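You operate a simulated robot arm through the tools that you are given. There is no shell and no other tool. Be economical: measure what you need, move in short steps, check, and stop when the job is done.

The job below is to be done with a simulated robot arm. You get a single attempt, and the scene is never put back.

Task
The pull-out knob sits crooked: set it square and tighten it.
Fine: slacken the thumb screw inside first; shut the pull-out after.

The check looks at the end state, three seconds after you hand in, the way a careful person would. Anything else that was tipped, shoved, dropped, spilled or broken makes it a failure.

Robot
A 7-joint arm with a two-finger parallel gripper, fixed in place. Base frame: the origin is at the foot of the arm, x ahead of it, y to its left, z up. Readings come in mm, degrees, newtons and seconds.
With the tool pointing down near the work surface it reaches from about 200 to 740 mm from the base axis. Its first joint turns from -166.0 to 166.0 degrees. Payload 1.57 kg.
The TCP is the grasp point between the finger pads, 30 mm short of the fingertips. In the tool frame z runs along the fingers and y along their closing line. The gripper opens to 110 mm. The fingers are 24 mm wide and 12 mm thick; the gripper's body (48 by 112 mm) begins 78 mm behind the TCP.
Orientation is told as [roll, pitch, yaw] about the base's x, y, z axes, in that order, counted from this pose: with the fingers straight down and closing along the base's y, the tool's x points along the base's -x, its y along +y and its z along -z.

Tools
- The arm moves only by the tool step_arm. Its argument "motion" is a list of rows, each a list of 3 entries, a list of its own where there are three numbers: the turn, a rotation vector about the tool's x, y, z in rad, then the shift along the tool's x, y, z in mm, then the opening in per cent of the stroke, from 0 (shut) to 100 (fully open). In form: [[[rx, ry, rz], [dx, dy, dz], hand], ...]. A call has 1 to 12 rows; each row shifts and turns the commanded pose from where the row before left it, along the tool's axes as they then stand. A row lasts 0.2 s, in which the tool goes at most 50 mm and 8.6 degrees; a call with a longer step from one row to the next is refused whole, and so is a gripper value outside its range. A pose out of reach is approached as far as the arm can. The call stops where the force on the tool passes 90 N (or 10 N more than at its start, if that is more) or the arm is blocked; 0.2 s more then pass. The fingers move at their own pace (about 45 mm/s each) and stop on an object; they squeeze with about 41 N. The grip force told is the motor's: it shows also when the fingers shut on nothing. Time passes only in rows, and 0.2 s behind the last, so rows that do not move let the fingers close. It gives the time, the measured TCP pose, the force on the tool (base axes), the opening and the grip force at its end, in the units of the frame above (readings bear some noise).
- Cameras (640 x 400 px; columns grow to the right, rows downward): "scene" is fixed at [398.6, 650, 1039.3]; the picture's right is [-0.97, 0.23, 0.00], its down [0.09, 0.36, -0.93] and it looks along [-0.22, -0.90, -0.37] (base axes); focal length 373 px, centre (320, 200). "wrist" rides on the gripper at [-36, 0, -80] in the tool frame; the picture's right is [0.00, -1.00, 0.00], its down [0.97, 0.00, -0.24] and it looks along [0.24, 0.00, 0.97] (tool axes); focal length 218 px, centre (320, 200). There is no depth. A picture from a camera that has moved, and an enlarged one, comes with that camera's place and axes in the base frame and with its lens.
- get_image(camera): a new picture of that camera. The clock stands still meanwhile.
- lift_body(by): slides the trunk up (or, below 0, down) by that many mm; the arm rides with it, the base frame stays. It gives what a move gives, with no picture.
- close_up(camera, box): a new picture of the part [left, top, right, bottom] of that camera's present view, enlarged. The clock stands still meanwhile.
- job_done(): hands the job in; it is judged then, once.

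Go step by step. Nothing tells you positions but the pictures and the camera data: compare them with the known pose of the tool, close in by small moves and look again before you grip or let go. The budget is 120 turns and 76 pictures, counting those below and the enlarged ones. Unless the task says otherwise, let go and move clear before handing in, and close with one line.

The tools are called as name(argument=value, ...) on one line, values as JSON. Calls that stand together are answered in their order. step_arm: Moves the arm, as the interface text tells. Its arguments: {"type":"object","properties":{"motion":{"type":"array","items":{"type":"array"}}},"required":["motion"]} The other tools are called the same way: lift_body (by) slides the trunk up or down; get_image (camera) takes a picture; close_up (camera, box) takes an enlarged picture of a part of a camera's view; job_done () hands the job in.

At the start:

```text
time: 0.0
tool_pos: [265.3, -456.9, 776.5]
tcp_rot: [0.1, 0.1, 0.0]
force: [0.8, -0.5, 0.5]
opening: 110.0
gripper_force: 0.1
trunk travel left (down, up): [-275.0, 315.0]
```

scene: 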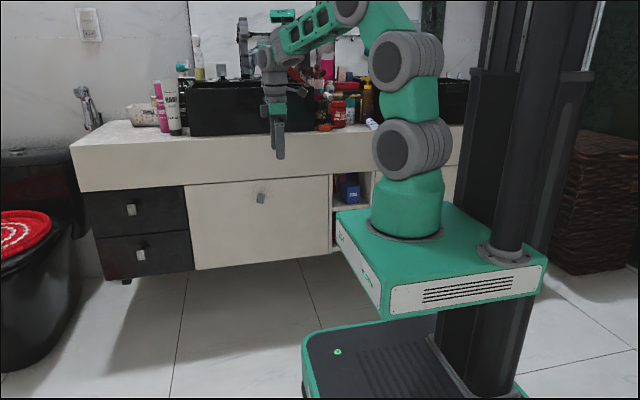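
wrist: 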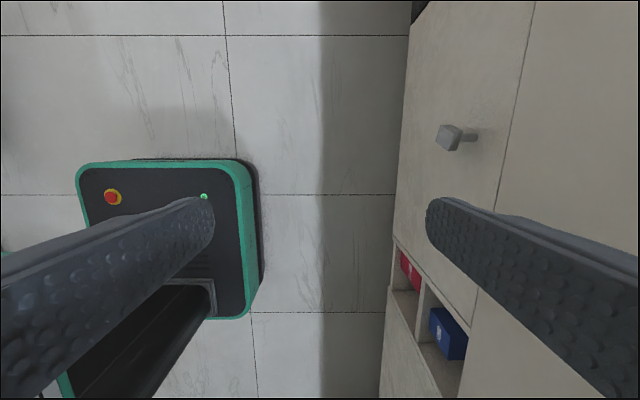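

The cabinet has three knobs; the one on the wide white front looks turned. I'll enlarge the view to compare them.

close_up(camera="scene", box=[190, 160, 350, 260])

close_up(camera="scene", box=[80, 180, 210, 280])

close_up(camera="wrist", box=[390, 80, 550, 180])

```text
4.00 times, centred on (270, 210) of scene
camera zoom: at [398.6, 650.0, 1039.3], right [-0.97, 0.23, 0.0], down [0.09, 0.36, -0.93], along [-0.22, -0.9, -0.37], focal length 1491 px, centre (520, 160)
```

zoom: 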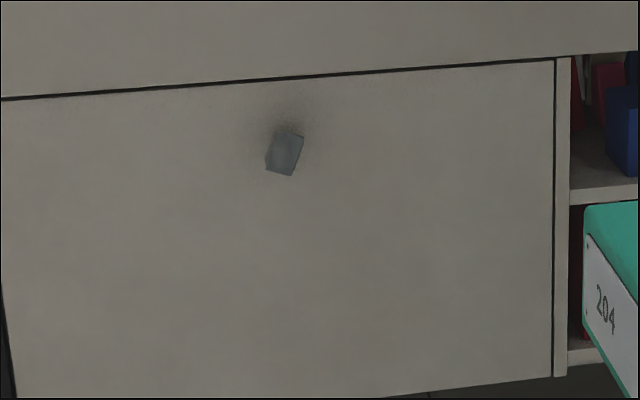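

```text
4.00 times, centred on (145, 230) of scene
camera zoom: at [398.6, 650.0, 1039.3], right [-0.97, 0.23, 0.0], down [0.09, 0.36, -0.93], along [-0.22, -0.9, -0.37], focal length 1491 px, centre (1020, 80)
```

zoom: 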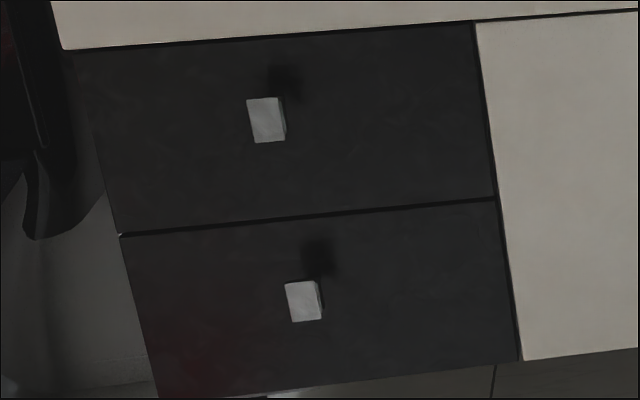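

```text
4.00 times, centred on (470, 130) of wrist
camera zoom: at [300.7, -457.7, 857.1], right [0.0, -1.0, 0.0], down [-0.97, 0.0, 0.24], along [-0.24, 0.0, -0.97], focal length 873 px, centre (-280, 480)
```

zoom: 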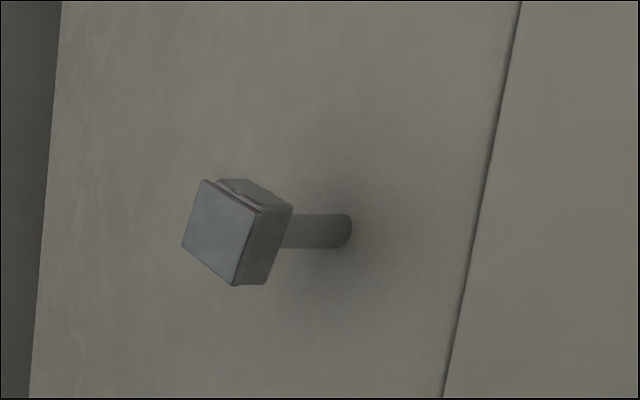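

The white drawer's knob is crooked: I place its face at about (307, -632, 540), with the drawer front at y ≈ -678. First I'll yaw the hand 90° so it can then point at the cabinet.

step_arm(motion=[[[0, 0, 0.1428], [0, 0, 0], 100], [[0, 0, 0.1428], [0, 0, 0], 60], [[0, 0, 0.1428], [0, 0, 0], 60], [[0, 0, 0.1428], [0, 0, 0], 60], [[0, 0, 0.1428], [0, 0, 0], 60], [[0, 0, 0.1428], [0, 0, 0], 60], [[0, 0, 0.1428], [0, 0, 0], 60], [[0, 0, 0.1428], [0, 0, 0], 60], [[0, 0, 0.1428], [0, 0, 0], 60], [[0, 0, 0.1428], [0, 0, 0], 60], [[0, 0, 0.1428], [0, 0, 0], 60]])

```text
time: 2.4
tool_pos: [264.4, -457.9, 776.4]
tcp_rot: [0.0, 0.0, -90.2]
force: [-0.1, -0.3, -0.2]
opening: 66.1
gripper_force: 0.0
trunk travel left (down, up): [-275.0, 315.0]
```

The yaw went as planned. Now I tilt the hand to point at the cabinet (base -y).

step_arm(motion=[[[0, -0.1428, 0], [0, 0, 0], 60], [[0, -0.1428, 0], [0, 0, 0], 60], [[0, -0.1428, 0], [0, 0, 0], 60], [[0, -0.1428, 0], [0, 0, 0], 60], [[0, -0.1428, 0], [0, 0, 0], 60], [[0, -0.1428, 0], [0, 0, 0], 60], [[0, -0.1428, 0], [0, 0, 0], 60], [[0, -0.1428, 0], [0, 0, 0], 60], [[0, -0.1428, 0], [0, 0, 0], 60], [[0, -0.1428, 0], [0, 0, 0], 60], [[0, -0.1428, 0], [0, 0, 0], 60]])

get_image(camera="scene")

```text
time: 4.8
tool_pos: [265.5, -458.4, 777.7]
tcp_rot: [163.9, -89.9, 106.0]
force: [-0.9, 0.8, -0.2]
opening: 65.9
gripper_force: 0.0
trunk travel left (down, up): [-275.0, 315.0]
```

```text
70 pictures are left
```

scene: 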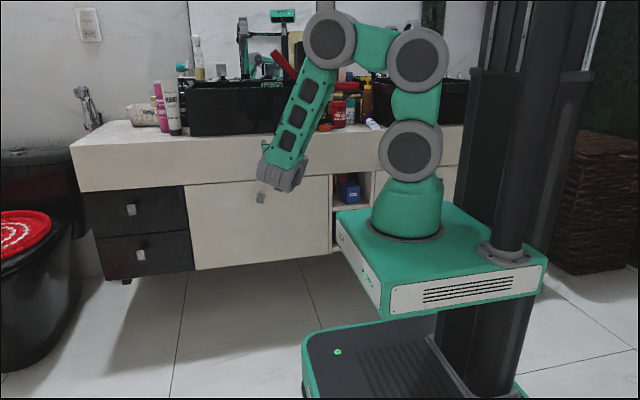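

The hand now points level at the cabinet. I'll slide the trunk down to bring it to knob height.

lift_body(by=-215)

get_image(camera="wrist")

```text
time: 7.1
tool_pos: [265.0, -458.0, 561.5]
tcp_rot: [17.6, -89.9, -107.6]
force: [0.6, 0.0, -0.8]
opening: 65.9
gripper_force: 0.0
trunk travel left (down, up): [-60.0, 530.0]
```

```text
69 pictures are left
camera wrist: at [264.7, -377.5, 598.2], right [-1.0, 0.0, 0.0], down [0.0, 0.24, -0.97], along [0.0, -0.97, -0.24], focal length 218 px, centre (320, 200)
```

wrist: 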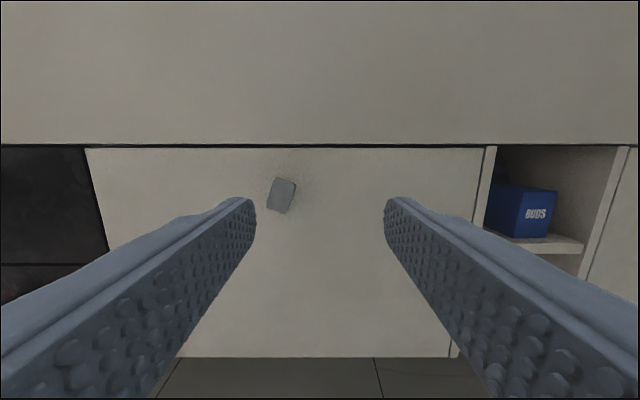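

close_up(camera="wrist", box=[240, 165, 320, 215])

```text
8.00 times, centred on (280, 190) of wrist
camera zoom: at [264.7, -377.5, 598.2], right [-1.0, 0.0, 0.0], down [0.0, 0.24, -0.97], along [0.0, -0.97, -0.24], focal length 1746 px, centre (640, 280)
```

zoom: 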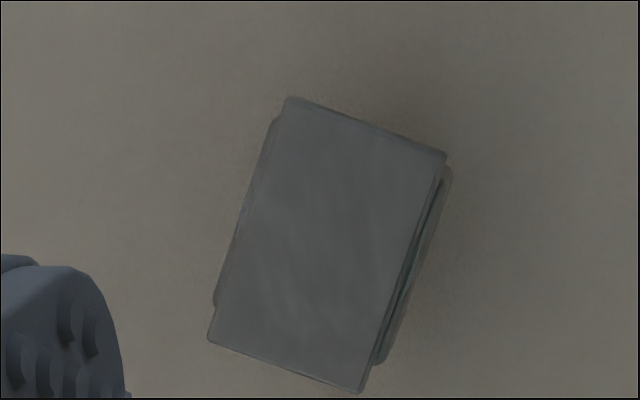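

The knob is turned about 19° clockwise as seen from the front, and its head is about 25 × 38 mm at (311, -632, 541). I'll line up, match its angle, and approach most of the way.

step_arm(motion=[[[0, 0, 0], [10, 23, 0], 60], [[0, 0, 0], [10.8, 23.3, 0], 60], [[0, 0, 0.109], [0, 0, 0], 60], [[0, 0, 0.109], [0, 0, 0], 60], [[0, 0, 0.109], [0, 0, 0], 60], [[0, 0, 0], [0, 0, 30], 60], [[0, 0, 0], [0, 0, 30], 60], [[0, 0, 0], [0, 0, 30], 60], [[0, 0, 0], [0, 0, 25], 60], [[0, 0, 0], [0, 0, 0], 60]])

get_image(camera="wrist")

```text
time: 9.3
tool_pos: [310.6, -573.4, 541.1]
tcp_rot: [90.0, -71.3, 180.0]
force: [-0.4, 0.2, 0.3]
opening: 66.0
gripper_force: 0.0
trunk travel left (down, up): [-60.0, 530.0]
```

```text
67 pictures are left
camera wrist: at [298.2, -492.9, 574.8], right [-0.95, 0.0, -0.32], down [0.31, 0.24, -0.92], along [0.08, -0.97, -0.23], focal length 218 px, centre (320, 200)
```

wrist: 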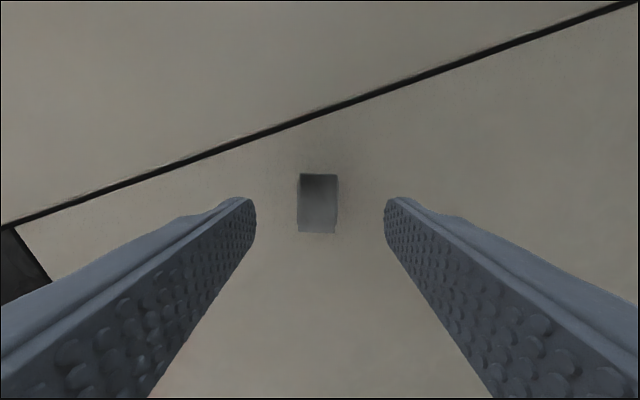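

The fingers are square to the knob and straddle it. I'll advance 47 mm and close.

step_arm(motion=[[[0, 0, 0], [0, 0, 16], 60], [[0, 0, 0], [0, 0, 16], 60], [[0, 0, 0], [0, 0, 15], 60], [[0, 0, 0], [0, 0, 0], 40], [[0, 0, 0], [0, 0, 0], 15], [[0, 0, 0], [0, 0, 0], 15], [[0, 0, 0], [0, 0, 0], 15], [[0, 0, 0], [0, 0, 0], 15]])

get_image(camera="wrist")

```text
time: 11.1
tool_pos: [310.8, -618.2, 541.8]
tcp_rot: [90.1, -71.0, 180.0]
force: [7.2, -2.6, 2.6]
opening: 28.4
gripper_force: 38.9
trunk travel left (down, up): [-60.0, 530.0]
```

```text
66 pictures are left
camera wrist: at [299.3, -539.1, 575.4], right [-0.95, 0.0, -0.32], down [0.31, 0.24, -0.92], along [0.08, -0.97, -0.23], focal length 218 px, centre (320, 200)
```

wrist: 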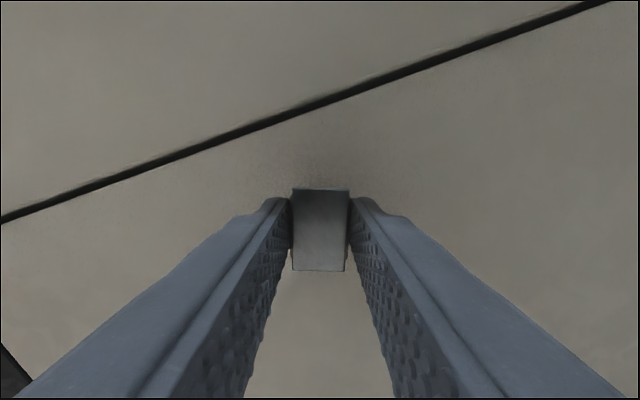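

The grip on the knob is firm. I'll pull the drawer out gently along the hand's axis.

step_arm(motion=[[[0, 0, 0], [0, 0, -5], 10], [[0, 0, 0], [0, 0, -8], 10], [[0, 0, 0], [0, 0, -10], 10], [[0, 0, 0], [0, 0, -12], 10], [[0, 0, 0], [0, 0, -15], 10]])

get_image(camera="wrist")

```text
time: 12.3
tool_pos: [311.1, -570.2, 541.7]
tcp_rot: [90.3, -71.2, 179.8]
force: [4.6, 0.4, 5.7]
opening: 28.6
gripper_force: 38.7
trunk travel left (down, up): [-60.0, 530.0]
```

```text
65 pictures are left
camera wrist: at [299.6, -490.1, 575.5], right [-0.95, 0.0, -0.32], down [0.31, 0.24, -0.92], along [0.08, -0.97, -0.23], focal length 218 px, centre (320, 200)
```

wrist: 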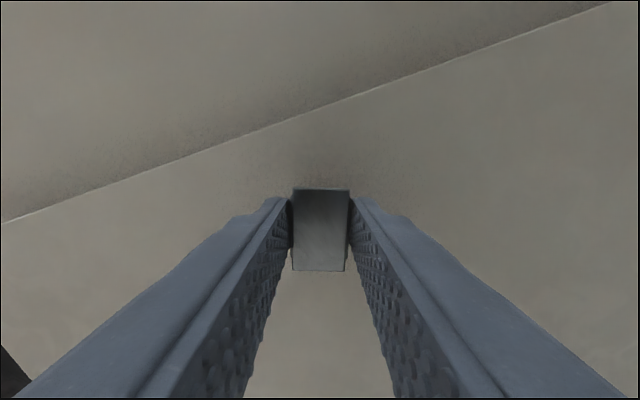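

The drawer is moving with the knob. I'll pull further.

step_arm(motion=[[[0, 0, 0], [0, 0, -15], 10], [[0, 0, 0], [0, 0, -15], 10], [[0, 0, 0], [0, 0, -15], 10], [[0, 0, 0], [0, 0, -15], 10], [[0, 0, 0], [0, 0, -15], 10], [[0, 0, 0], [0, 0, -15], 10], [[0, 0, 0], [0, 0, -15], 10], [[0, 0, 0], [0, 0, -15], 10], [[0, 0, 0], [0, 0, -15], 10], [[0, 0, 0], [0, 0, -15], 10]])

get_image(camera="wrist")

get_image(camera="scene")

```text
time: 14.5
tool_pos: [312.0, -418.9, 541.7]
tcp_rot: [90.1, -71.2, 180.0]
force: [6.2, 0.3, 9.8]
opening: 28.3
gripper_force: 38.4
trunk travel left (down, up): [-60.0, 530.0]
```

```text
64 pictures are left
camera wrist: at [299.6, -338.7, 575.5], right [-0.95, 0.0, -0.32], down [0.31, 0.24, -0.92], along [0.08, -0.97, -0.23], focal length 218 px, centre (320, 200)
```

wrist: 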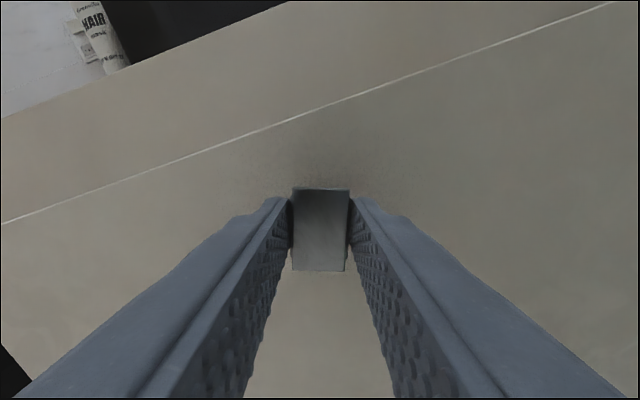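

```text
63 pictures are left
```

scene: 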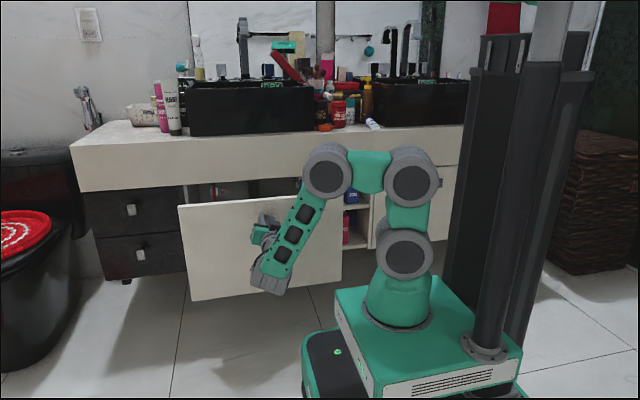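

The drawer is out about 200 mm, with its front at y ≈ -478. I'll release, back straight off and undo the roll.

step_arm(motion=[[[0, 0, 0], [0, 0, 0], 40], [[0, 0, 0], [0, 0, 0], 50], [[0, 0, 0], [0, 0, 0], 60], [[0, 0, 0], [0, 0, 0], 60], [[0, 0, 0], [0, 0, -25], 60], [[0, 0, 0], [0, 0, -25], 60], [[0, 0, -0.109], [0, 0, 0], 60], [[0, 0, -0.109], [0, 0, 0], 60], [[0, 0, -0.109], [0, 0, 0], 60]])

lift_body(by=260)

```text
time: 16.5
tool_pos: [312.0, -380.9, 545.1]
tcp_rot: [-8.4, -89.6, -81.3]
force: [-0.2, -0.4, -0.4]
opening: 66.0
gripper_force: 0.0
out of reach, approached as far as the arm can: row 6
trunk travel left (down, up): [-60.0, 530.0]
```

```text
time: 19.2
tool_pos: [312.1, -381.9, 805.0]
tcp_rot: [0.2, -89.7, -90.1]
force: [-0.2, -0.2, -0.7]
opening: 66.0
gripper_force: 0.1
trunk travel left (down, up): [-320.0, 270.0]
```

I'm clear of the knob. Now I point the hand down and move over the open drawer to look at the inside of its front.

step_arm(motion=[[[0, 0.1428, 0], [0, 0, 0], 60], [[0, 0.1428, 0], [0, 0, 0], 60], [[0, 0.1428, 0], [0, 0, 0], 60], [[0, 0.1428, 0], [0, 0, 0], 60], [[0, 0.1428, 0], [0, 0, 0], 60], [[0, 0.1428, 0], [0, 0, 0], 60], [[0, 0.1428, 0], [0, 0, 0], 60], [[0, 0.1428, 0], [0, 0, 0], 60], [[0, 0.1428, 0], [0, 0, 0], 60], [[0, 0.1428, 0], [0, 0, 0], 60], [[0, 0.1428, 0], [0, 0, 0], 60]])

step_arm(motion=[[[0, 0, 0], [-30, 0, 0], 60], [[0, 0, 0], [-30, 0, 0], 60], [[0, 0, 0], [-30, 0, 0], 60], [[0, 0, 0], [-30, 0, 0], 60], [[0, 0, 0], [-30, 0, 0], 60], [[0, 0, 0], [-30, 0, 0], 60], [[0, 0, 0], [-10, 0, 0], 60], [[0, 0, 0], [0, 0, 0], 60]])

get_image(camera="wrist")

```text
time: 21.6
tool_pos: [310.5, -380.7, 802.8]
tcp_rot: [0.0, 0.6, -89.8]
force: [0.3, 0.7, 0.8]
opening: 66.0
gripper_force: 0.0
trunk travel left (down, up): [-320.0, 270.0]
```

```text
time: 23.4
tool_pos: [311.6, -572.9, 804.9]
tcp_rot: [0.0, 0.4, -90.0]
force: [0.3, -0.4, -0.4]
opening: 66.1
gripper_force: 0.1
trunk travel left (down, up): [-320.0, 270.0]
```

```text
62 pictures are left
camera wrist: at [310.5, -609.1, 884.1], right [-1.0, 0.0, 0.0], down [0.0, 0.97, 0.25], along [0.0, 0.25, -0.97], focal length 218 px, centre (320, 200)
```

wrist: 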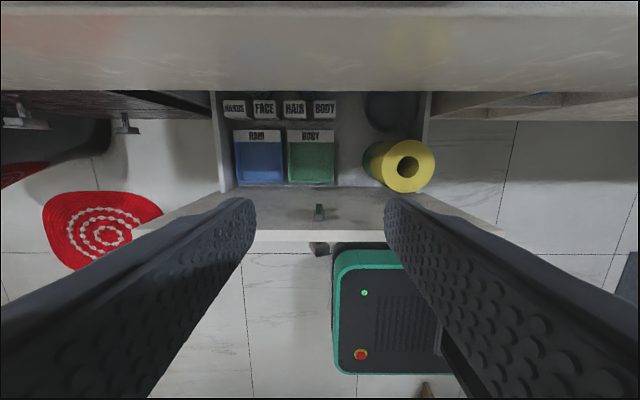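

close_up(camera="wrist", box=[280, 180, 360, 230])

close_up(camera="wrist", box=[200, 80, 440, 230])

```text
8.00 times, centred on (320, 205) of wrist
camera zoom: at [310.5, -609.1, 884.1], right [-1.0, 0.0, 0.0], down [0.0, 0.97, 0.25], along [0.0, 0.25, -0.97], focal length 1746 px, centre (320, 160)
```

zoom: 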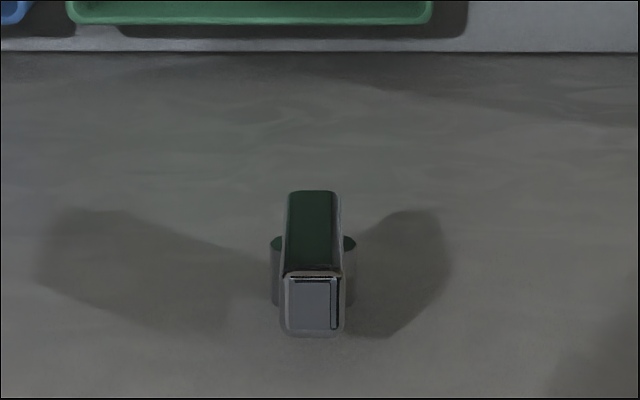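

```text
2.67 times, centred on (320, 155) of wrist
camera zoom: at [310.5, -609.1, 884.1], right [-1.0, 0.0, 0.0], down [0.0, 0.97, 0.25], along [0.0, 0.25, -0.97], focal length 582 px, centre (320, 320)
```

zoom: 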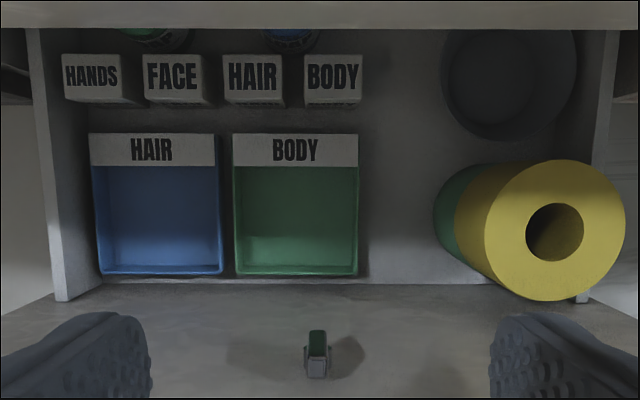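

The thumb screw is a small upright bar on a hub on the inside face. I make it about x = 311, y = -495 to -506, z = 511 to 570. I'll lean the hand 20° so its body clears the drawer front, come lower, and look again.

step_arm(motion=[[[0, 0, 0], [22, 0, 0], 60], [[0, 0, 0], [20, 0, 0], 60], [[0, 0.1164, 0], [0, 0, 0], 60], [[0, 0.1164, 0], [0, 0, 0], 60], [[0, 0.1164, 0], [0, 0, 0], 60], [[0, 0, 0], [0, 0, 0], 60]])

lift_body(by=-165)

get_image(camera="wrist")

get_image(camera="scene")

```text
time: 24.8
tool_pos: [292.9, -550.1, 802.1]
tcp_rot: [-4.7, 10.4, -90.0]
force: [-0.1, 0.9, -0.8]
opening: 66.0
gripper_force: 0.2
out of reach, approached as far as the arm can: row 4, 5
trunk travel left (down, up): [-320.0, 270.0]
```

```text
time: 26.6
tool_pos: [293.8, -549.5, 637.1]
tcp_rot: [-4.3, 10.4, -89.9]
force: [0.4, -0.2, -0.2]
opening: 65.8
gripper_force: 0.0
trunk travel left (down, up): [-155.0, 435.0]
```

```text
59 pictures are left
camera wrist: at [299.1, -599.9, 709.3], right [-1.0, -0.01, 0.08], down [0.02, 0.91, 0.41], along [-0.08, 0.41, -0.91], focal length 218 px, centre (320, 200)
```

wrist: 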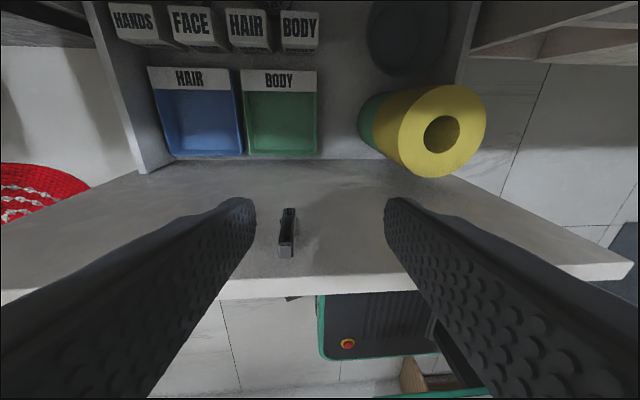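

```text
58 pictures are left
```

scene: 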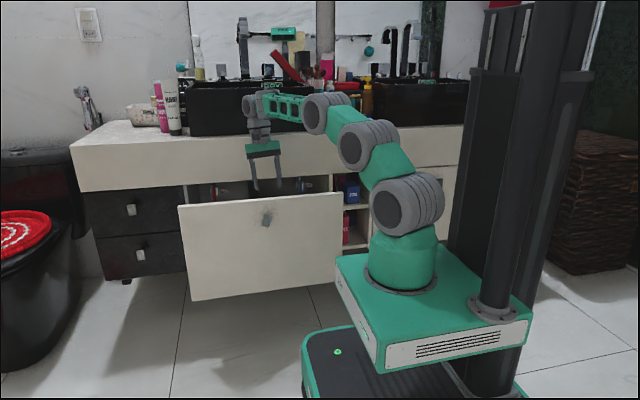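

The lean ran out of reach at this trunk height. I'll raise the trunk 150 mm and lower the arm by the same amount relative to it, which should give the wrist more room.

lift_body(by=150)

step_arm(motion=[[[0, 0, 0], [0, 0, 25], 60], [[0, 0, 0], [0, 0, 25], 60], [[0, 0, 0], [0, 0, 25], 60], [[0, 0, 0], [0, 0, 25], 60], [[0, 0, 0], [0, 0, 0], 60]])

```text
time: 28.4
tool_pos: [292.2, -549.4, 787.7]
tcp_rot: [-4.5, 10.5, -90.0]
force: [0.2, 0.3, -0.1]
opening: 65.9
gripper_force: 0.1
trunk travel left (down, up): [-305.0, 285.0]
```

```text
time: 29.6
tool_pos: [287.1, -531.7, 690.1]
tcp_rot: [-4.3, 10.4, -89.9]
force: [0.0, 0.0, 0.1]
opening: 65.9
gripper_force: 0.0
trunk travel left (down, up): [-305.0, 285.0]
```

The arm follows now. I'll correct the lean (20° towards the front, no side tilt) and centre over the screw.

step_arm(motion=[[[-0.0375, 0.084, 0], [0, 0, 0], 60], [[-0.0375, 0.084, 0], [0, 0, 0], 60], [[0, 0, 0], [-5, 8, 16], 60], [[0, 0, 0], [-5, 8, 16], 60], [[0, 0, 0], [-5.5, 8, 15.6], 60], [[0, 0, 0], [0, 0, 0], 60]])

get_image(camera="wrist")

```text
time: 31.0
tool_pos: [301.3, -531.5, 638.2]
tcp_rot: [-1.8, 16.7, -90.3]
force: [0.5, 0.3, 0.6]
opening: 66.1
gripper_force: 0.1
out of reach, approached as far as the arm can: row 2
trunk travel left (down, up): [-305.0, 285.0]
```

```text
57 pictures are left
camera wrist: at [303.4, -589.4, 704.3], right [-1.0, 0.0, 0.03], down [0.01, 0.86, 0.51], along [-0.03, 0.51, -0.86], focal length 218 px, centre (320, 200)
```

wrist: 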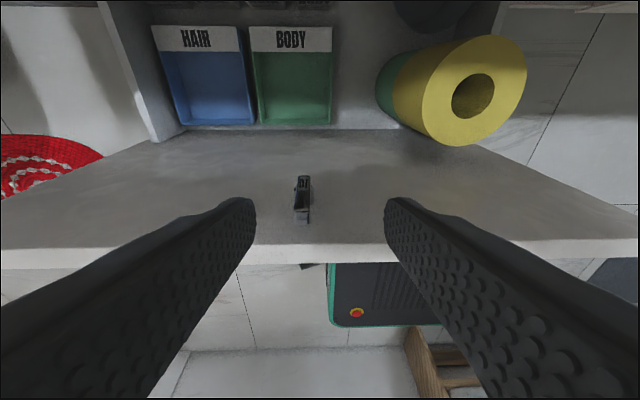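

Closer. I'll raise the trunk 100 mm more for margin, come back down, and finish the alignment.

lift_body(by=110)

step_arm(motion=[[[0, 0, 0], [-8, 0, 26], 60], [[0, 0, 0], [-8, 0, 26], 60], [[0, 0, 0], [-8, 0, 26], 60], [[0, 0, 0], [-8, 0, 26], 60], [[-0.031, 0.058, 0], [0, 9.5, 0], 60], [[0, 0, 0], [0, 0, 0], 60]])

get_image(camera="wrist")

close_up(camera="wrist", box=[260, 160, 380, 235])

```text
time: 32.4
tool_pos: [301.4, -532.1, 748.8]
tcp_rot: [-1.7, 16.6, -90.4]
force: [-0.4, -0.6, 0.8]
opening: 66.2
gripper_force: 0.0
trunk travel left (down, up): [-415.0, 175.0]
```

```text
time: 33.8
tool_pos: [294.2, -529.1, 636.8]
tcp_rot: [-0.1, 19.2, -90.3]
force: [-0.4, 0.0, -0.3]
opening: 66.1
gripper_force: 0.0
out of reach, approached as far as the arm can: row 5
trunk travel left (down, up): [-415.0, 175.0]
```

```text
56 pictures are left
camera wrist: at [293.6, -589.8, 701.3], right [-1.0, 0.01, 0.0], down [0.01, 0.84, 0.55], along [0.0, 0.55, -0.84], focal length 218 px, centre (320, 200)
```

wrist: 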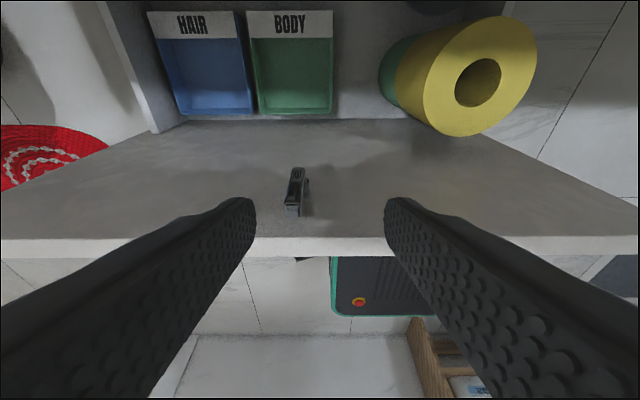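

```text
5.33 times, centred on (320, 198) of wrist
camera zoom: at [293.6, -589.8, 701.3], right [-1.0, 0.01, 0.0], down [0.01, 0.84, 0.55], along [0.0, 0.55, -0.84], focal length 1164 px, centre (320, 213)
```

zoom: 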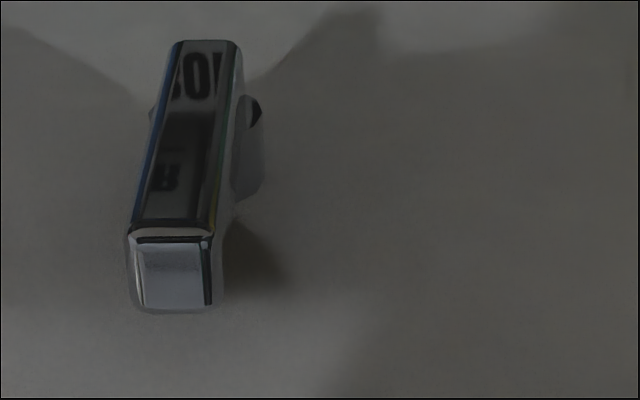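

From two views the lever runs z ≈ 530–585 at x = 311, y = -499 to -511, on a hub at z ≈ 543, so it is a one-sided lever pointing up. Next I centre in x.

step_arm(motion=[[[0, 0, 0], [0, 8, 0], 60], [[0, 0, 0], [0, 8.5, 0], 60], [[0, 0, 0], [-2, 0, 15], 60], [[0, 0, 0], [0, 0, 0], 60]])

get_image(camera="scene")

```text
time: 34.8
tool_pos: [290.3, -521.9, 623.8]
tcp_rot: [0.2, 19.9, -90.5]
force: [1.1, -0.8, 0.6]
opening: 66.2
gripper_force: 0.0
out of reach, approached as far as the arm can: row 1, 2
trunk travel left (down, up): [-415.0, 175.0]
```

```text
54 pictures are left
```

scene: 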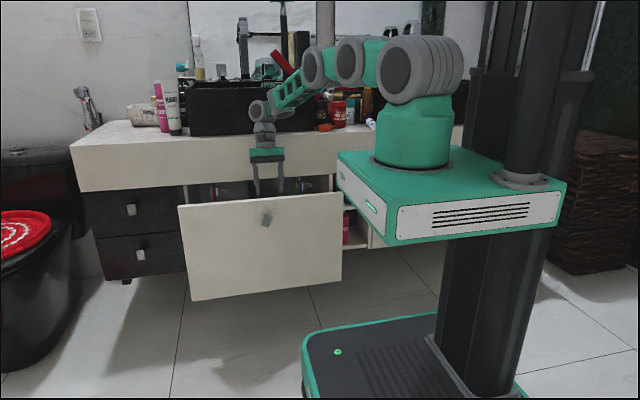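

The shoulder is now well above the wrist, which wastes reach. I'll raise the hand with the arm, then lower the trunk by the same amount so they sit level.

step_arm(motion=[[[0, 0, 0], [9.2, 0, -25.4], 60], [[0, 0, 0], [9.2, 0, -25.4], 60], [[0, 0, 0], [9.2, 0, -25.4], 60], [[0, 0, 0], [9.2, 0, -25.4], 60], [[0, 0, 0], [9.2, 0, -25.4], 60], [[0, 0, 0], [9.2, 0, -25.4], 60], [[0, 0, 0], [0, 7, 0], 60], [[0, 0, 0], [0, 7, 0], 60], [[0, 0, 0], [0, 7, 0], 60], [[0, 0, 0], [0, 0, 0], 60]])

lift_body(by=-150)

```text
time: 37.0
tool_pos: [281.5, -509.3, 776.8]
tcp_rot: [0.1, 19.7, -90.4]
force: [0.0, 0.3, 0.6]
opening: 66.0
gripper_force: 0.0
out of reach, approached as far as the arm can: row 5, 6, 7, 8, 9
trunk travel left (down, up): [-415.0, 175.0]
```

```text
time: 38.8
tool_pos: [280.5, -509.8, 627.0]
tcp_rot: [0.0, 19.9, -90.5]
force: [0.2, -0.2, -0.8]
opening: 66.0
gripper_force: 0.0
trunk travel left (down, up): [-265.0, 325.0]
```

The lean is limited by the wrist rather than by reach. I'll reduce the lean to about 10° and try to centre on the lever's x there.

step_arm(motion=[[[0, -0.087, 0], [0, 0, 0], 60], [[0, -0.087, 0], [0, 0, 0], 60], [[0, 0, 0], [0, 8, 0], 60], [[0, 0, 0], [0, 8, 0], 60], [[0, 0, 0], [0, 8, 0], 60], [[0, 0, 0], [0, 6.5, 0], 60], [[0, 0, 0], [0, 0, 0], 60]])

```text
time: 40.4
tool_pos: [323.3, -535.2, 631.6]
tcp_rot: [0.0, 9.9, -90.3]
force: [-0.2, 0.1, -0.5]
opening: 66.1
gripper_force: 0.1
out of reach, approached as far as the arm can: row 1, 2
trunk travel left (down, up): [-265.0, 325.0]
```

A 10° lean works, with the hand at (323, -535). I'll centre on x = 311, y = -520 and see whether 5° more lean holds.

step_arm(motion=[[[0, 0, 0], [7.4, -6, 1.3], 60], [[0, 0, 0], [7.4, -6, 1.3], 60], [[0, 0.045, 0], [0, 0, 0], 60], [[0, 0.045, 0], [0, 0, 0], 60], [[0, 0, 0], [0, 0, 0], 60]])

get_image(camera="wrist")

```text
time: 41.6
tool_pos: [315.5, -526.4, 631.8]
tcp_rot: [0.0, 15.0, -90.3]
force: [0.1, 0.4, 0.0]
opening: 66.1
gripper_force: 0.1
out of reach, approached as far as the arm can: row 2
trunk travel left (down, up): [-265.0, 325.0]
```

```text
53 pictures are left
camera wrist: at [313.2, -581.4, 700.7], right [-1.0, 0.01, 0.0], down [0.01, 0.88, 0.48], along [0.0, 0.48, -0.88], focal length 218 px, centre (320, 200)
```

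wrist: 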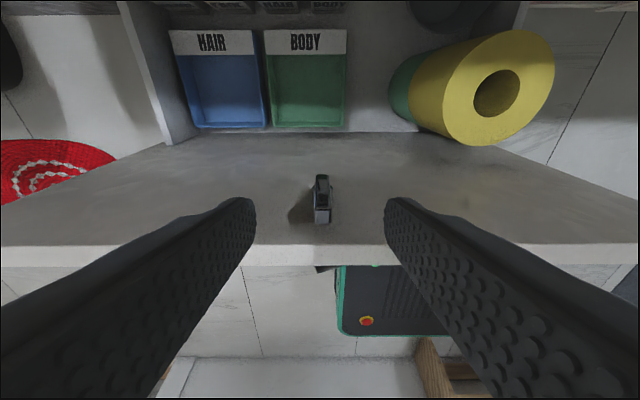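

A 15° lean holds here, and the lever is centred between the fingers. I'll descend to straddle its upper part.

step_arm(motion=[[[0, 0, 0], [-0.8, -1.5, 12], 50], [[0, 0, 0], [-0.8, -1.5, 12], 40], [[0, 0, 0], [-0.8, -1.5, 12], 40], [[0, 0, 0], [0, 0, 0], 40]])

get_image(camera="wrist")

```text
time: 42.6
tool_pos: [309.3, -518.4, 596.8]
tcp_rot: [0.0, 15.0, -90.4]
force: [0.2, -1.1, -0.4]
opening: 44.0
gripper_force: 0.1
trunk travel left (down, up): [-265.0, 325.0]
```

```text
52 pictures are left
camera wrist: at [308.2, -574.2, 664.9], right [-1.0, 0.01, 0.0], down [0.01, 0.88, 0.48], along [0.0, 0.48, -0.88], focal length 218 px, centre (320, 200)
```

wrist: 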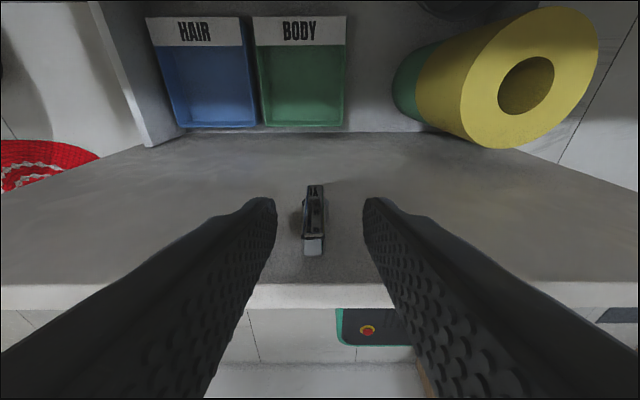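

The lever sits between the fingertips with space on both sides. I'll go 12 mm deeper and close on it.

step_arm(motion=[[[0, 0, 0], [-1.5, 1.5, 11], 40], [[0, 0, 0], [0, 0, 0], 20], [[0, 0, 0], [0, 0, 0], 3], [[0, 0, 0], [0, 0, 0], 3], [[0, 0, 0], [0, 0, 0], 3]])

get_image(camera="wrist")

```text
time: 43.8
tool_pos: [310.7, -515.8, 585.0]
tcp_rot: [0.0, 15.0, -90.3]
force: [6.4, -2.2, -1.7]
opening: 11.8
gripper_force: 28.5
trunk travel left (down, up): [-265.0, 325.0]
```

```text
51 pictures are left
camera wrist: at [311.3, -572.0, 653.9], right [-1.0, 0.01, 0.0], down [0.0, 0.88, 0.48], along [0.0, 0.48, -0.88], focal length 218 px, centre (320, 200)
```

wrist: 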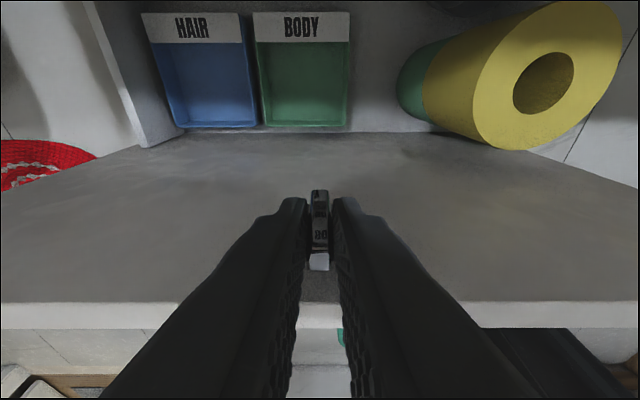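

I have a firm grip on the lever (11.8 mm). I'll turn it anticlockwise as seen from inside, about the hub, by about 18°, watching the force.

step_arm(motion=[[[-0.0773, 0, -0.0207], [-0.03, -3.36, 0.13], 3], [[-0.0773, 0, -0.0207], [-0.03, -3.36, 0.13], 3], [[-0.0773, 0, -0.0207], [-0.03, -3.36, 0.13], 3], [[-0.0773, 0, -0.0207], [-0.03, -3.36, 0.13], 3]])

get_image(camera="wrist")

close_up(camera="scene", box=[180, 140, 340, 240])

```text
time: 44.8
tool_pos: [297.6, -517.1, 583.1]
tcp_rot: [19.0, 14.3, -85.5]
force: [4.5, -0.7, -7.3]
opening: 12.0
gripper_force: 29.0
trunk travel left (down, up): [-265.0, 325.0]
```

```text
50 pictures are left
camera wrist: at [275.4, -572.0, 648.1], right [-0.95, 0.01, -0.32], down [-0.15, 0.88, 0.46], along [0.28, 0.48, -0.83], focal length 218 px, centre (320, 200)
```

wrist: 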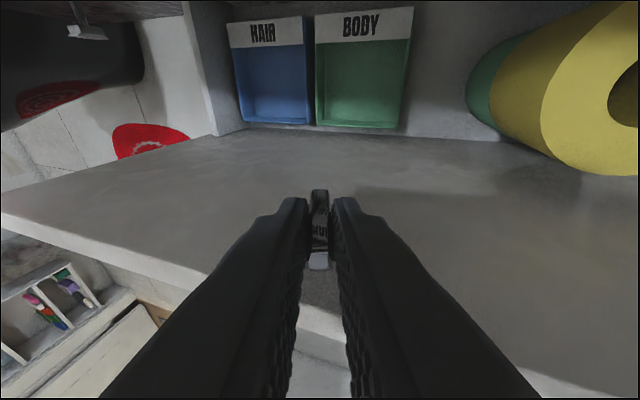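

```text
4.00 times, centred on (260, 190) of scene
camera zoom: at [398.6, 650.0, 1039.3], right [-0.97, 0.23, 0.0], down [0.09, 0.36, -0.93], along [-0.22, -0.9, -0.37], focal length 1491 px, centre (560, 240)
```

zoom: 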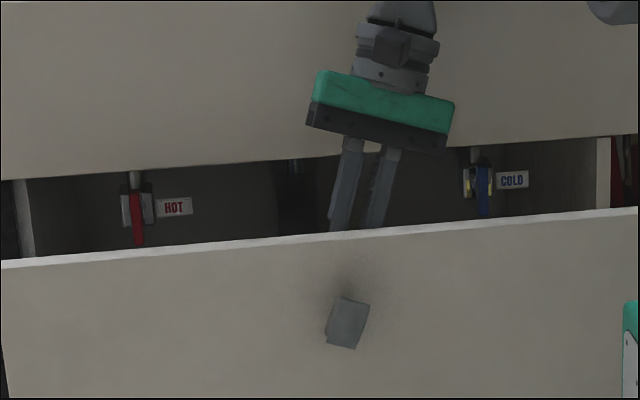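

The lever turned freely by 19° with low force. Continuing.

step_arm(motion=[[[-0.0773, 0, -0.0207], [-0.03, -3.36, 0.13], 3], [[-0.0773, 0, -0.0207], [-0.03, -3.36, 0.13], 3], [[-0.0773, 0, -0.0207], [-0.03, -3.36, 0.13], 3], [[-0.0773, 0, -0.0207], [-0.03, -3.36, 0.13], 3], [[-0.0773, 0, -0.0207], [-0.03, -3.36, 0.13], 3]])

get_image(camera="wrist")

close_up(camera="scene", box=[180, 140, 340, 240])

```text
time: 46.0
tool_pos: [281.3, -516.9, 574.1]
tcp_rot: [42.2, 11.5, -80.5]
force: [-3.5, 1.3, -13.7]
opening: 12.2
gripper_force: 29.4
trunk travel left (down, up): [-265.0, 325.0]
```

```text
48 pictures are left
camera wrist: at [236.2, -572.3, 625.8], right [-0.75, 0.01, -0.66], down [-0.31, 0.88, 0.37], along [0.58, 0.48, -0.66], focal length 218 px, centre (320, 200)
```

wrist: 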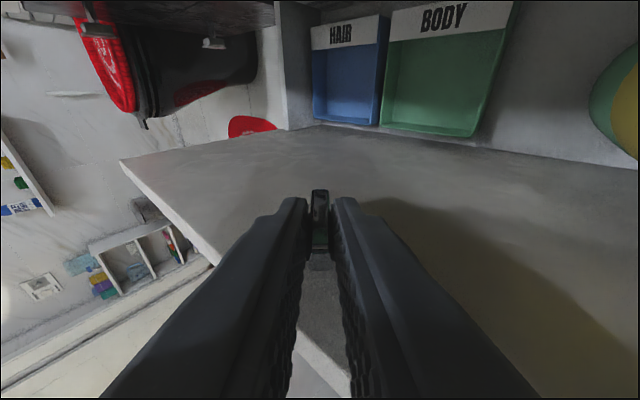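

```text
4.00 times, centred on (260, 190) of scene
camera zoom: at [398.6, 650.0, 1039.3], right [-0.97, 0.23, 0.0], down [0.09, 0.36, -0.93], along [-0.22, -0.9, -0.37], focal length 1491 px, centre (560, 240)
```

zoom: 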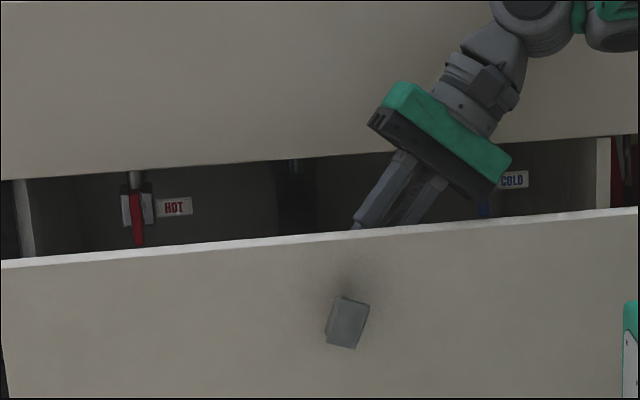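

At 43° all is well: the knob is undisturbed and there is plenty of clearance. I'll turn on by another 18°.

step_arm(motion=[[[-0.0773, 0, -0.0207], [-0.03, -3.36, 0.13], 3], [[-0.0773, 0, -0.0207], [-0.03, -3.36, 0.13], 3], [[-0.0773, 0, -0.0207], [-0.03, -3.36, 0.13], 3], [[-0.0773, 0, -0.0207], [-0.03, -3.36, 0.13], 3]])

get_image(camera="scene")

```text
time: 47.0
tool_pos: [276.0, -500.4, 576.3]
tcp_rot: [60.3, 8.0, -77.3]
force: [-14.4, 2.7, -30.4]
opening: 21.9
gripper_force: 35.4
out of reach, approached as far as the arm can: row 4
trunk travel left (down, up): [-265.0, 325.0]
```

```text
46 pictures are left
```

scene: 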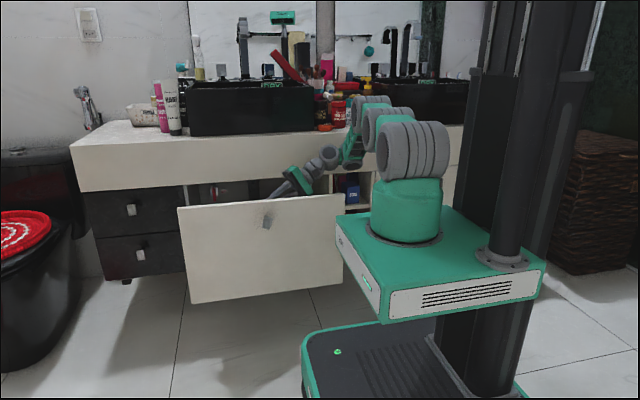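

Row 4 ran out of reach and the hand drifted towards the front, so the grip is skewed. I'll open the fingers and look.

step_arm(motion=[[[0, 0, 0], [0, 0, 0], 30], [[0, 0, 0], [0, 0, 0], 40], [[0, 0, 0], [0, 0, 0], 40]])

get_image(camera="wrist")

close_up(camera="scene", box=[180, 140, 340, 240])

```text
time: 47.8
tool_pos: [274.5, -503.3, 580.1]
tcp_rot: [60.5, 7.5, -77.4]
force: [-0.8, -0.2, 0.1]
opening: 44.0
gripper_force: 0.0
trunk travel left (down, up): [-265.0, 325.0]
```

```text
45 pictures are left
camera wrist: at [216.7, -558.2, 615.1], right [-0.51, 0.0, -0.86], down [-0.41, 0.88, 0.24], along [0.76, 0.48, -0.44], focal length 218 px, centre (320, 200)
```

wrist: 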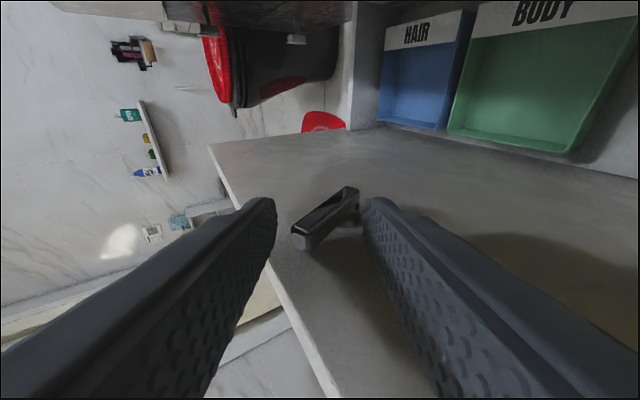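

```text
4.00 times, centred on (260, 190) of scene
camera zoom: at [398.6, 650.0, 1039.3], right [-0.97, 0.23, 0.0], down [0.09, 0.36, -0.93], along [-0.22, -0.9, -0.37], focal length 1491 px, centre (560, 240)
```

zoom: 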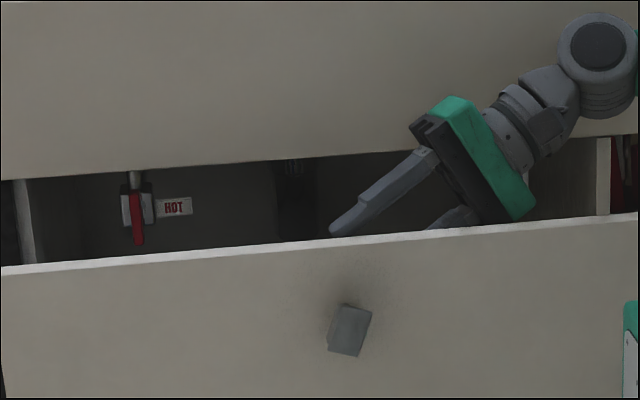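

close_up(camera="wrist", box=[260, 160, 400, 270])

```text
3.64 times, centred on (330, 215) of wrist
camera zoom: at [216.7, -558.2, 615.1], right [-0.51, 0.0, -0.86], down [-0.41, 0.88, 0.24], along [0.76, 0.48, -0.44], focal length 794 px, centre (284, 146)
```

zoom: 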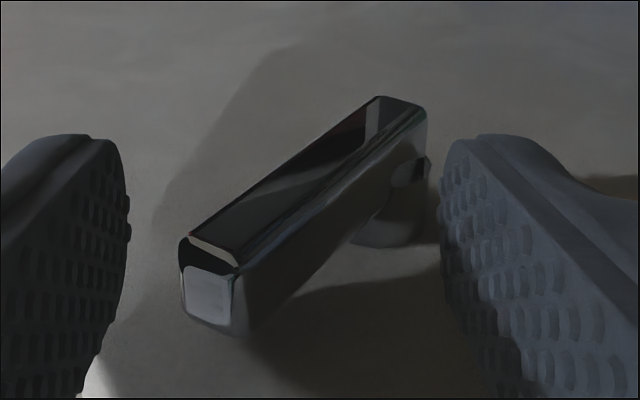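

The drawer slid out about 14 mm more, which is harmless, and the lever now stands at about 25°. I'll swing the open hand back around it to about 25° and check.

step_arm(motion=[[[0.0843, 0, 0.0226], [-0.6, 1.35, 2.26], 40], [[0.0843, 0, 0.0226], [-0.57, 1.55, 2.14], 40], [[0.0843, 0, 0.0226], [-0.54, 1.74, 2.0], 40], [[0.0843, 0, 0.0226], [-0.49, 1.91, 1.84], 40], [[0.0843, 0, 0.0226], [-0.45, 2.07, 1.68], 40], [[0.0843, 0, 0.0226], [-0.4, 2.2, 1.5], 40], [[0.0843, 0, 0.0226], [-0.35, 2.3, 1.3], 40], [[0, 0, 0], [0, 0, 0], 40]])

get_image(camera="wrist")

```text
time: 49.6
tool_pos: [294.5, -502.1, 579.4]
tcp_rot: [25.3, 13.6, -84.0]
force: [0.3, -0.6, 0.1]
opening: 43.9
gripper_force: 0.1
trunk travel left (down, up): [-265.0, 325.0]
```

```text
42 pictures are left
camera wrist: at [266.0, -558.2, 642.1], right [-0.91, 0.01, -0.42], down [-0.2, 0.88, 0.44], along [0.37, 0.48, -0.8], focal length 218 px, centre (320, 200)
```

wrist: 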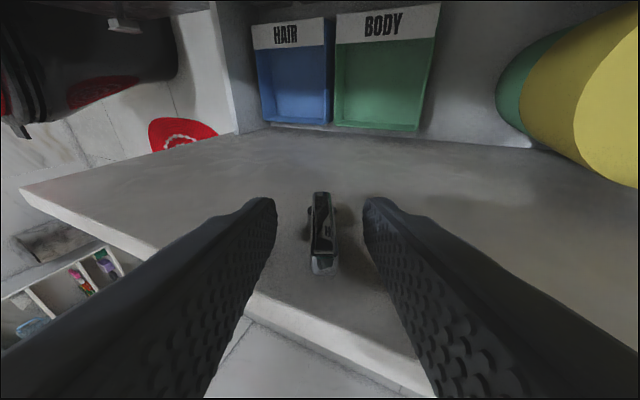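

The lever is aligned with the hand at 25°. I'll regrip and turn to about 52°, staying within reach.

step_arm(motion=[[[0, 0, 0], [0, 0, 0], 20], [[0, 0, 0], [0, 0, 0], 3], [[0, 0, 0], [0, 0, 0], 3], [[0, 0, 0], [0, 0, 0], 3], [[-0.0773, 0, -0.0207], [-0.03, -3.3, 0.13], 3], [[-0.0773, 0, -0.0207], [-0.03, -3.3, 0.13], 3], [[-0.0773, 0, -0.0207], [-0.03, -3.3, 0.13], 3], [[-0.0773, 0, -0.0207], [-0.03, -3.3, 0.13], 3]])

step_arm(motion=[[[-0.0773, 0, -0.0207], [-0.03, -3.3, 0.13], 3], [[-0.0773, 0, -0.0207], [-0.03, -3.3, 0.13], 3]])

get_image(camera="wrist")

```text
time: 51.4
tool_pos: [282.0, -503.9, 571.8]
tcp_rot: [43.8, 10.9, -79.9]
force: [-26.7, -0.2, -9.5]
opening: 11.8
gripper_force: 29.6
trunk travel left (down, up): [-265.0, 325.0]
```

```text
time: 52.0
tool_pos: [277.5, -502.1, 567.1]
tcp_rot: [53.0, 9.4, -78.3]
force: [-25.1, -0.2, -15.2]
opening: 12.0
gripper_force: 29.3
trunk travel left (down, up): [-265.0, 325.0]
```

```text
41 pictures are left
camera wrist: at [223.5, -557.8, 608.9], right [-0.61, 0.0, -0.79], down [-0.38, 0.88, 0.3], along [0.69, 0.48, -0.54], focal length 218 px, centre (320, 200)
```

wrist: 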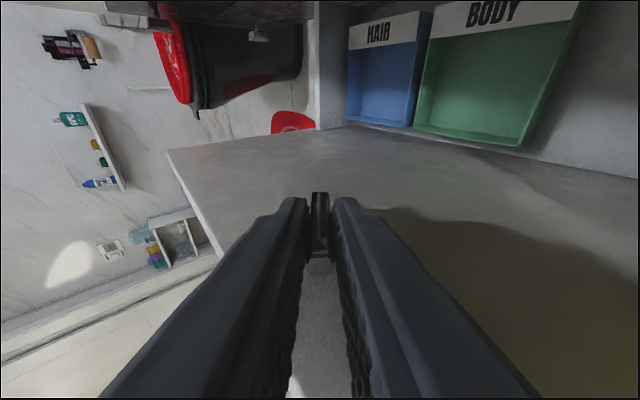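

The lever is at 53° and still well held. I'll open and check that it stays there.

step_arm(motion=[[[0, 0, 0], [0, 0, 0], 20], [[0, 0, 0], [0, 0, 0], 40], [[0, 0, 0], [0, 0, 0], 40]])

get_image(camera="wrist")

```text
time: 52.8
tool_pos: [277.4, -501.9, 569.0]
tcp_rot: [53.1, 9.1, -78.4]
force: [0.6, -0.2, 0.9]
opening: 43.6
gripper_force: 0.1
trunk travel left (down, up): [-265.0, 325.0]
```

```text
40 pictures are left
camera wrist: at [224.8, -557.6, 610.5], right [-0.61, 0.0, -0.79], down [-0.38, 0.88, 0.3], along [0.69, 0.48, -0.54], focal length 218 px, centre (320, 200)
```

wrist: 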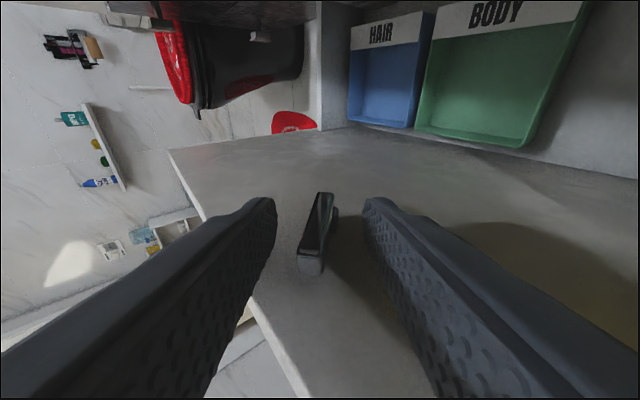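

The lever stayed at about 46°. I'll use the upper finger to push it further round, moving sideways in small steps.

step_arm(motion=[[[0, 0, 0], [0, -5, 0], 40], [[0, 0, 0], [0, -5, 0], 40], [[0, 0, 0], [0, -5, 0], 40], [[0, 0, 0], [0, -5, 0], 40], [[0, 0, 0], [0, -5, 0], 40], [[0, 0, 0], [0, -4, 0], 40], [[0, 0, 0], [0, 0, 0], 40]])

get_image(camera="wrist")

```text
time: 54.4
tool_pos: [261.6, -503.6, 547.7]
tcp_rot: [53.2, 8.9, -78.3]
force: [3.8, -0.8, 17.7]
opening: 58.3
gripper_force: 8.6
trunk travel left (down, up): [-265.0, 325.0]
```

```text
39 pictures are left
camera wrist: at [207.5, -558.0, 588.8], right [-0.61, 0.0, -0.79], down [-0.38, 0.88, 0.29], along [0.69, 0.48, -0.54], focal length 218 px, centre (320, 200)
```

wrist: 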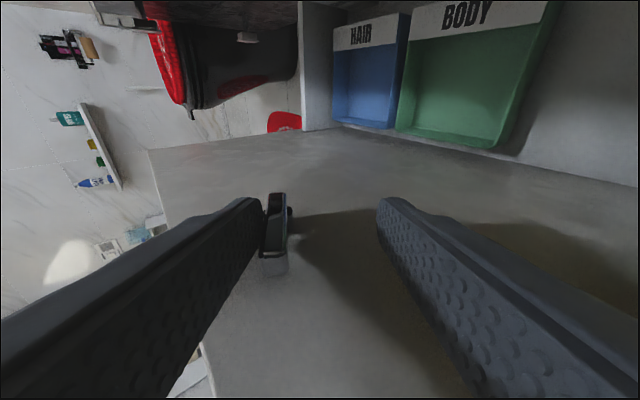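

The lever is now at about 58°, with some friction. I'll ease off and see whether it stays.

step_arm(motion=[[[0, 0, 0], [0, 5, 0], 40], [[0, 0, 0], [0, 5, 0], 40], [[0, 0, 0], [0, 5, 0], 40], [[0, 0, 0], [0, 0, 0], 40]])

close_up(camera="wrist", box=[220, 150, 420, 275])

```text
time: 55.4
tool_pos: [270.7, -501.4, 558.1]
tcp_rot: [53.2, 9.1, -78.4]
force: [-0.4, -0.2, -0.2]
opening: 44.1
gripper_force: 0.1
trunk travel left (down, up): [-265.0, 325.0]
```

```text
3.20 times, centred on (320, 212) of wrist
camera zoom: at [215.9, -556.9, 599.1], right [-0.61, 0.0, -0.79], down [-0.38, 0.88, 0.3], along [0.69, 0.48, -0.54], focal length 698 px, centre (320, 160)
```

zoom: 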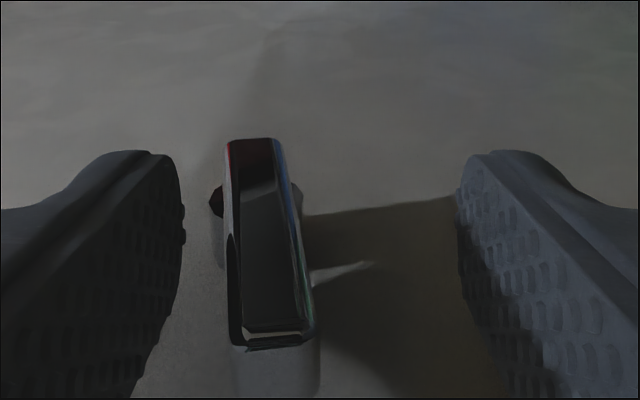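

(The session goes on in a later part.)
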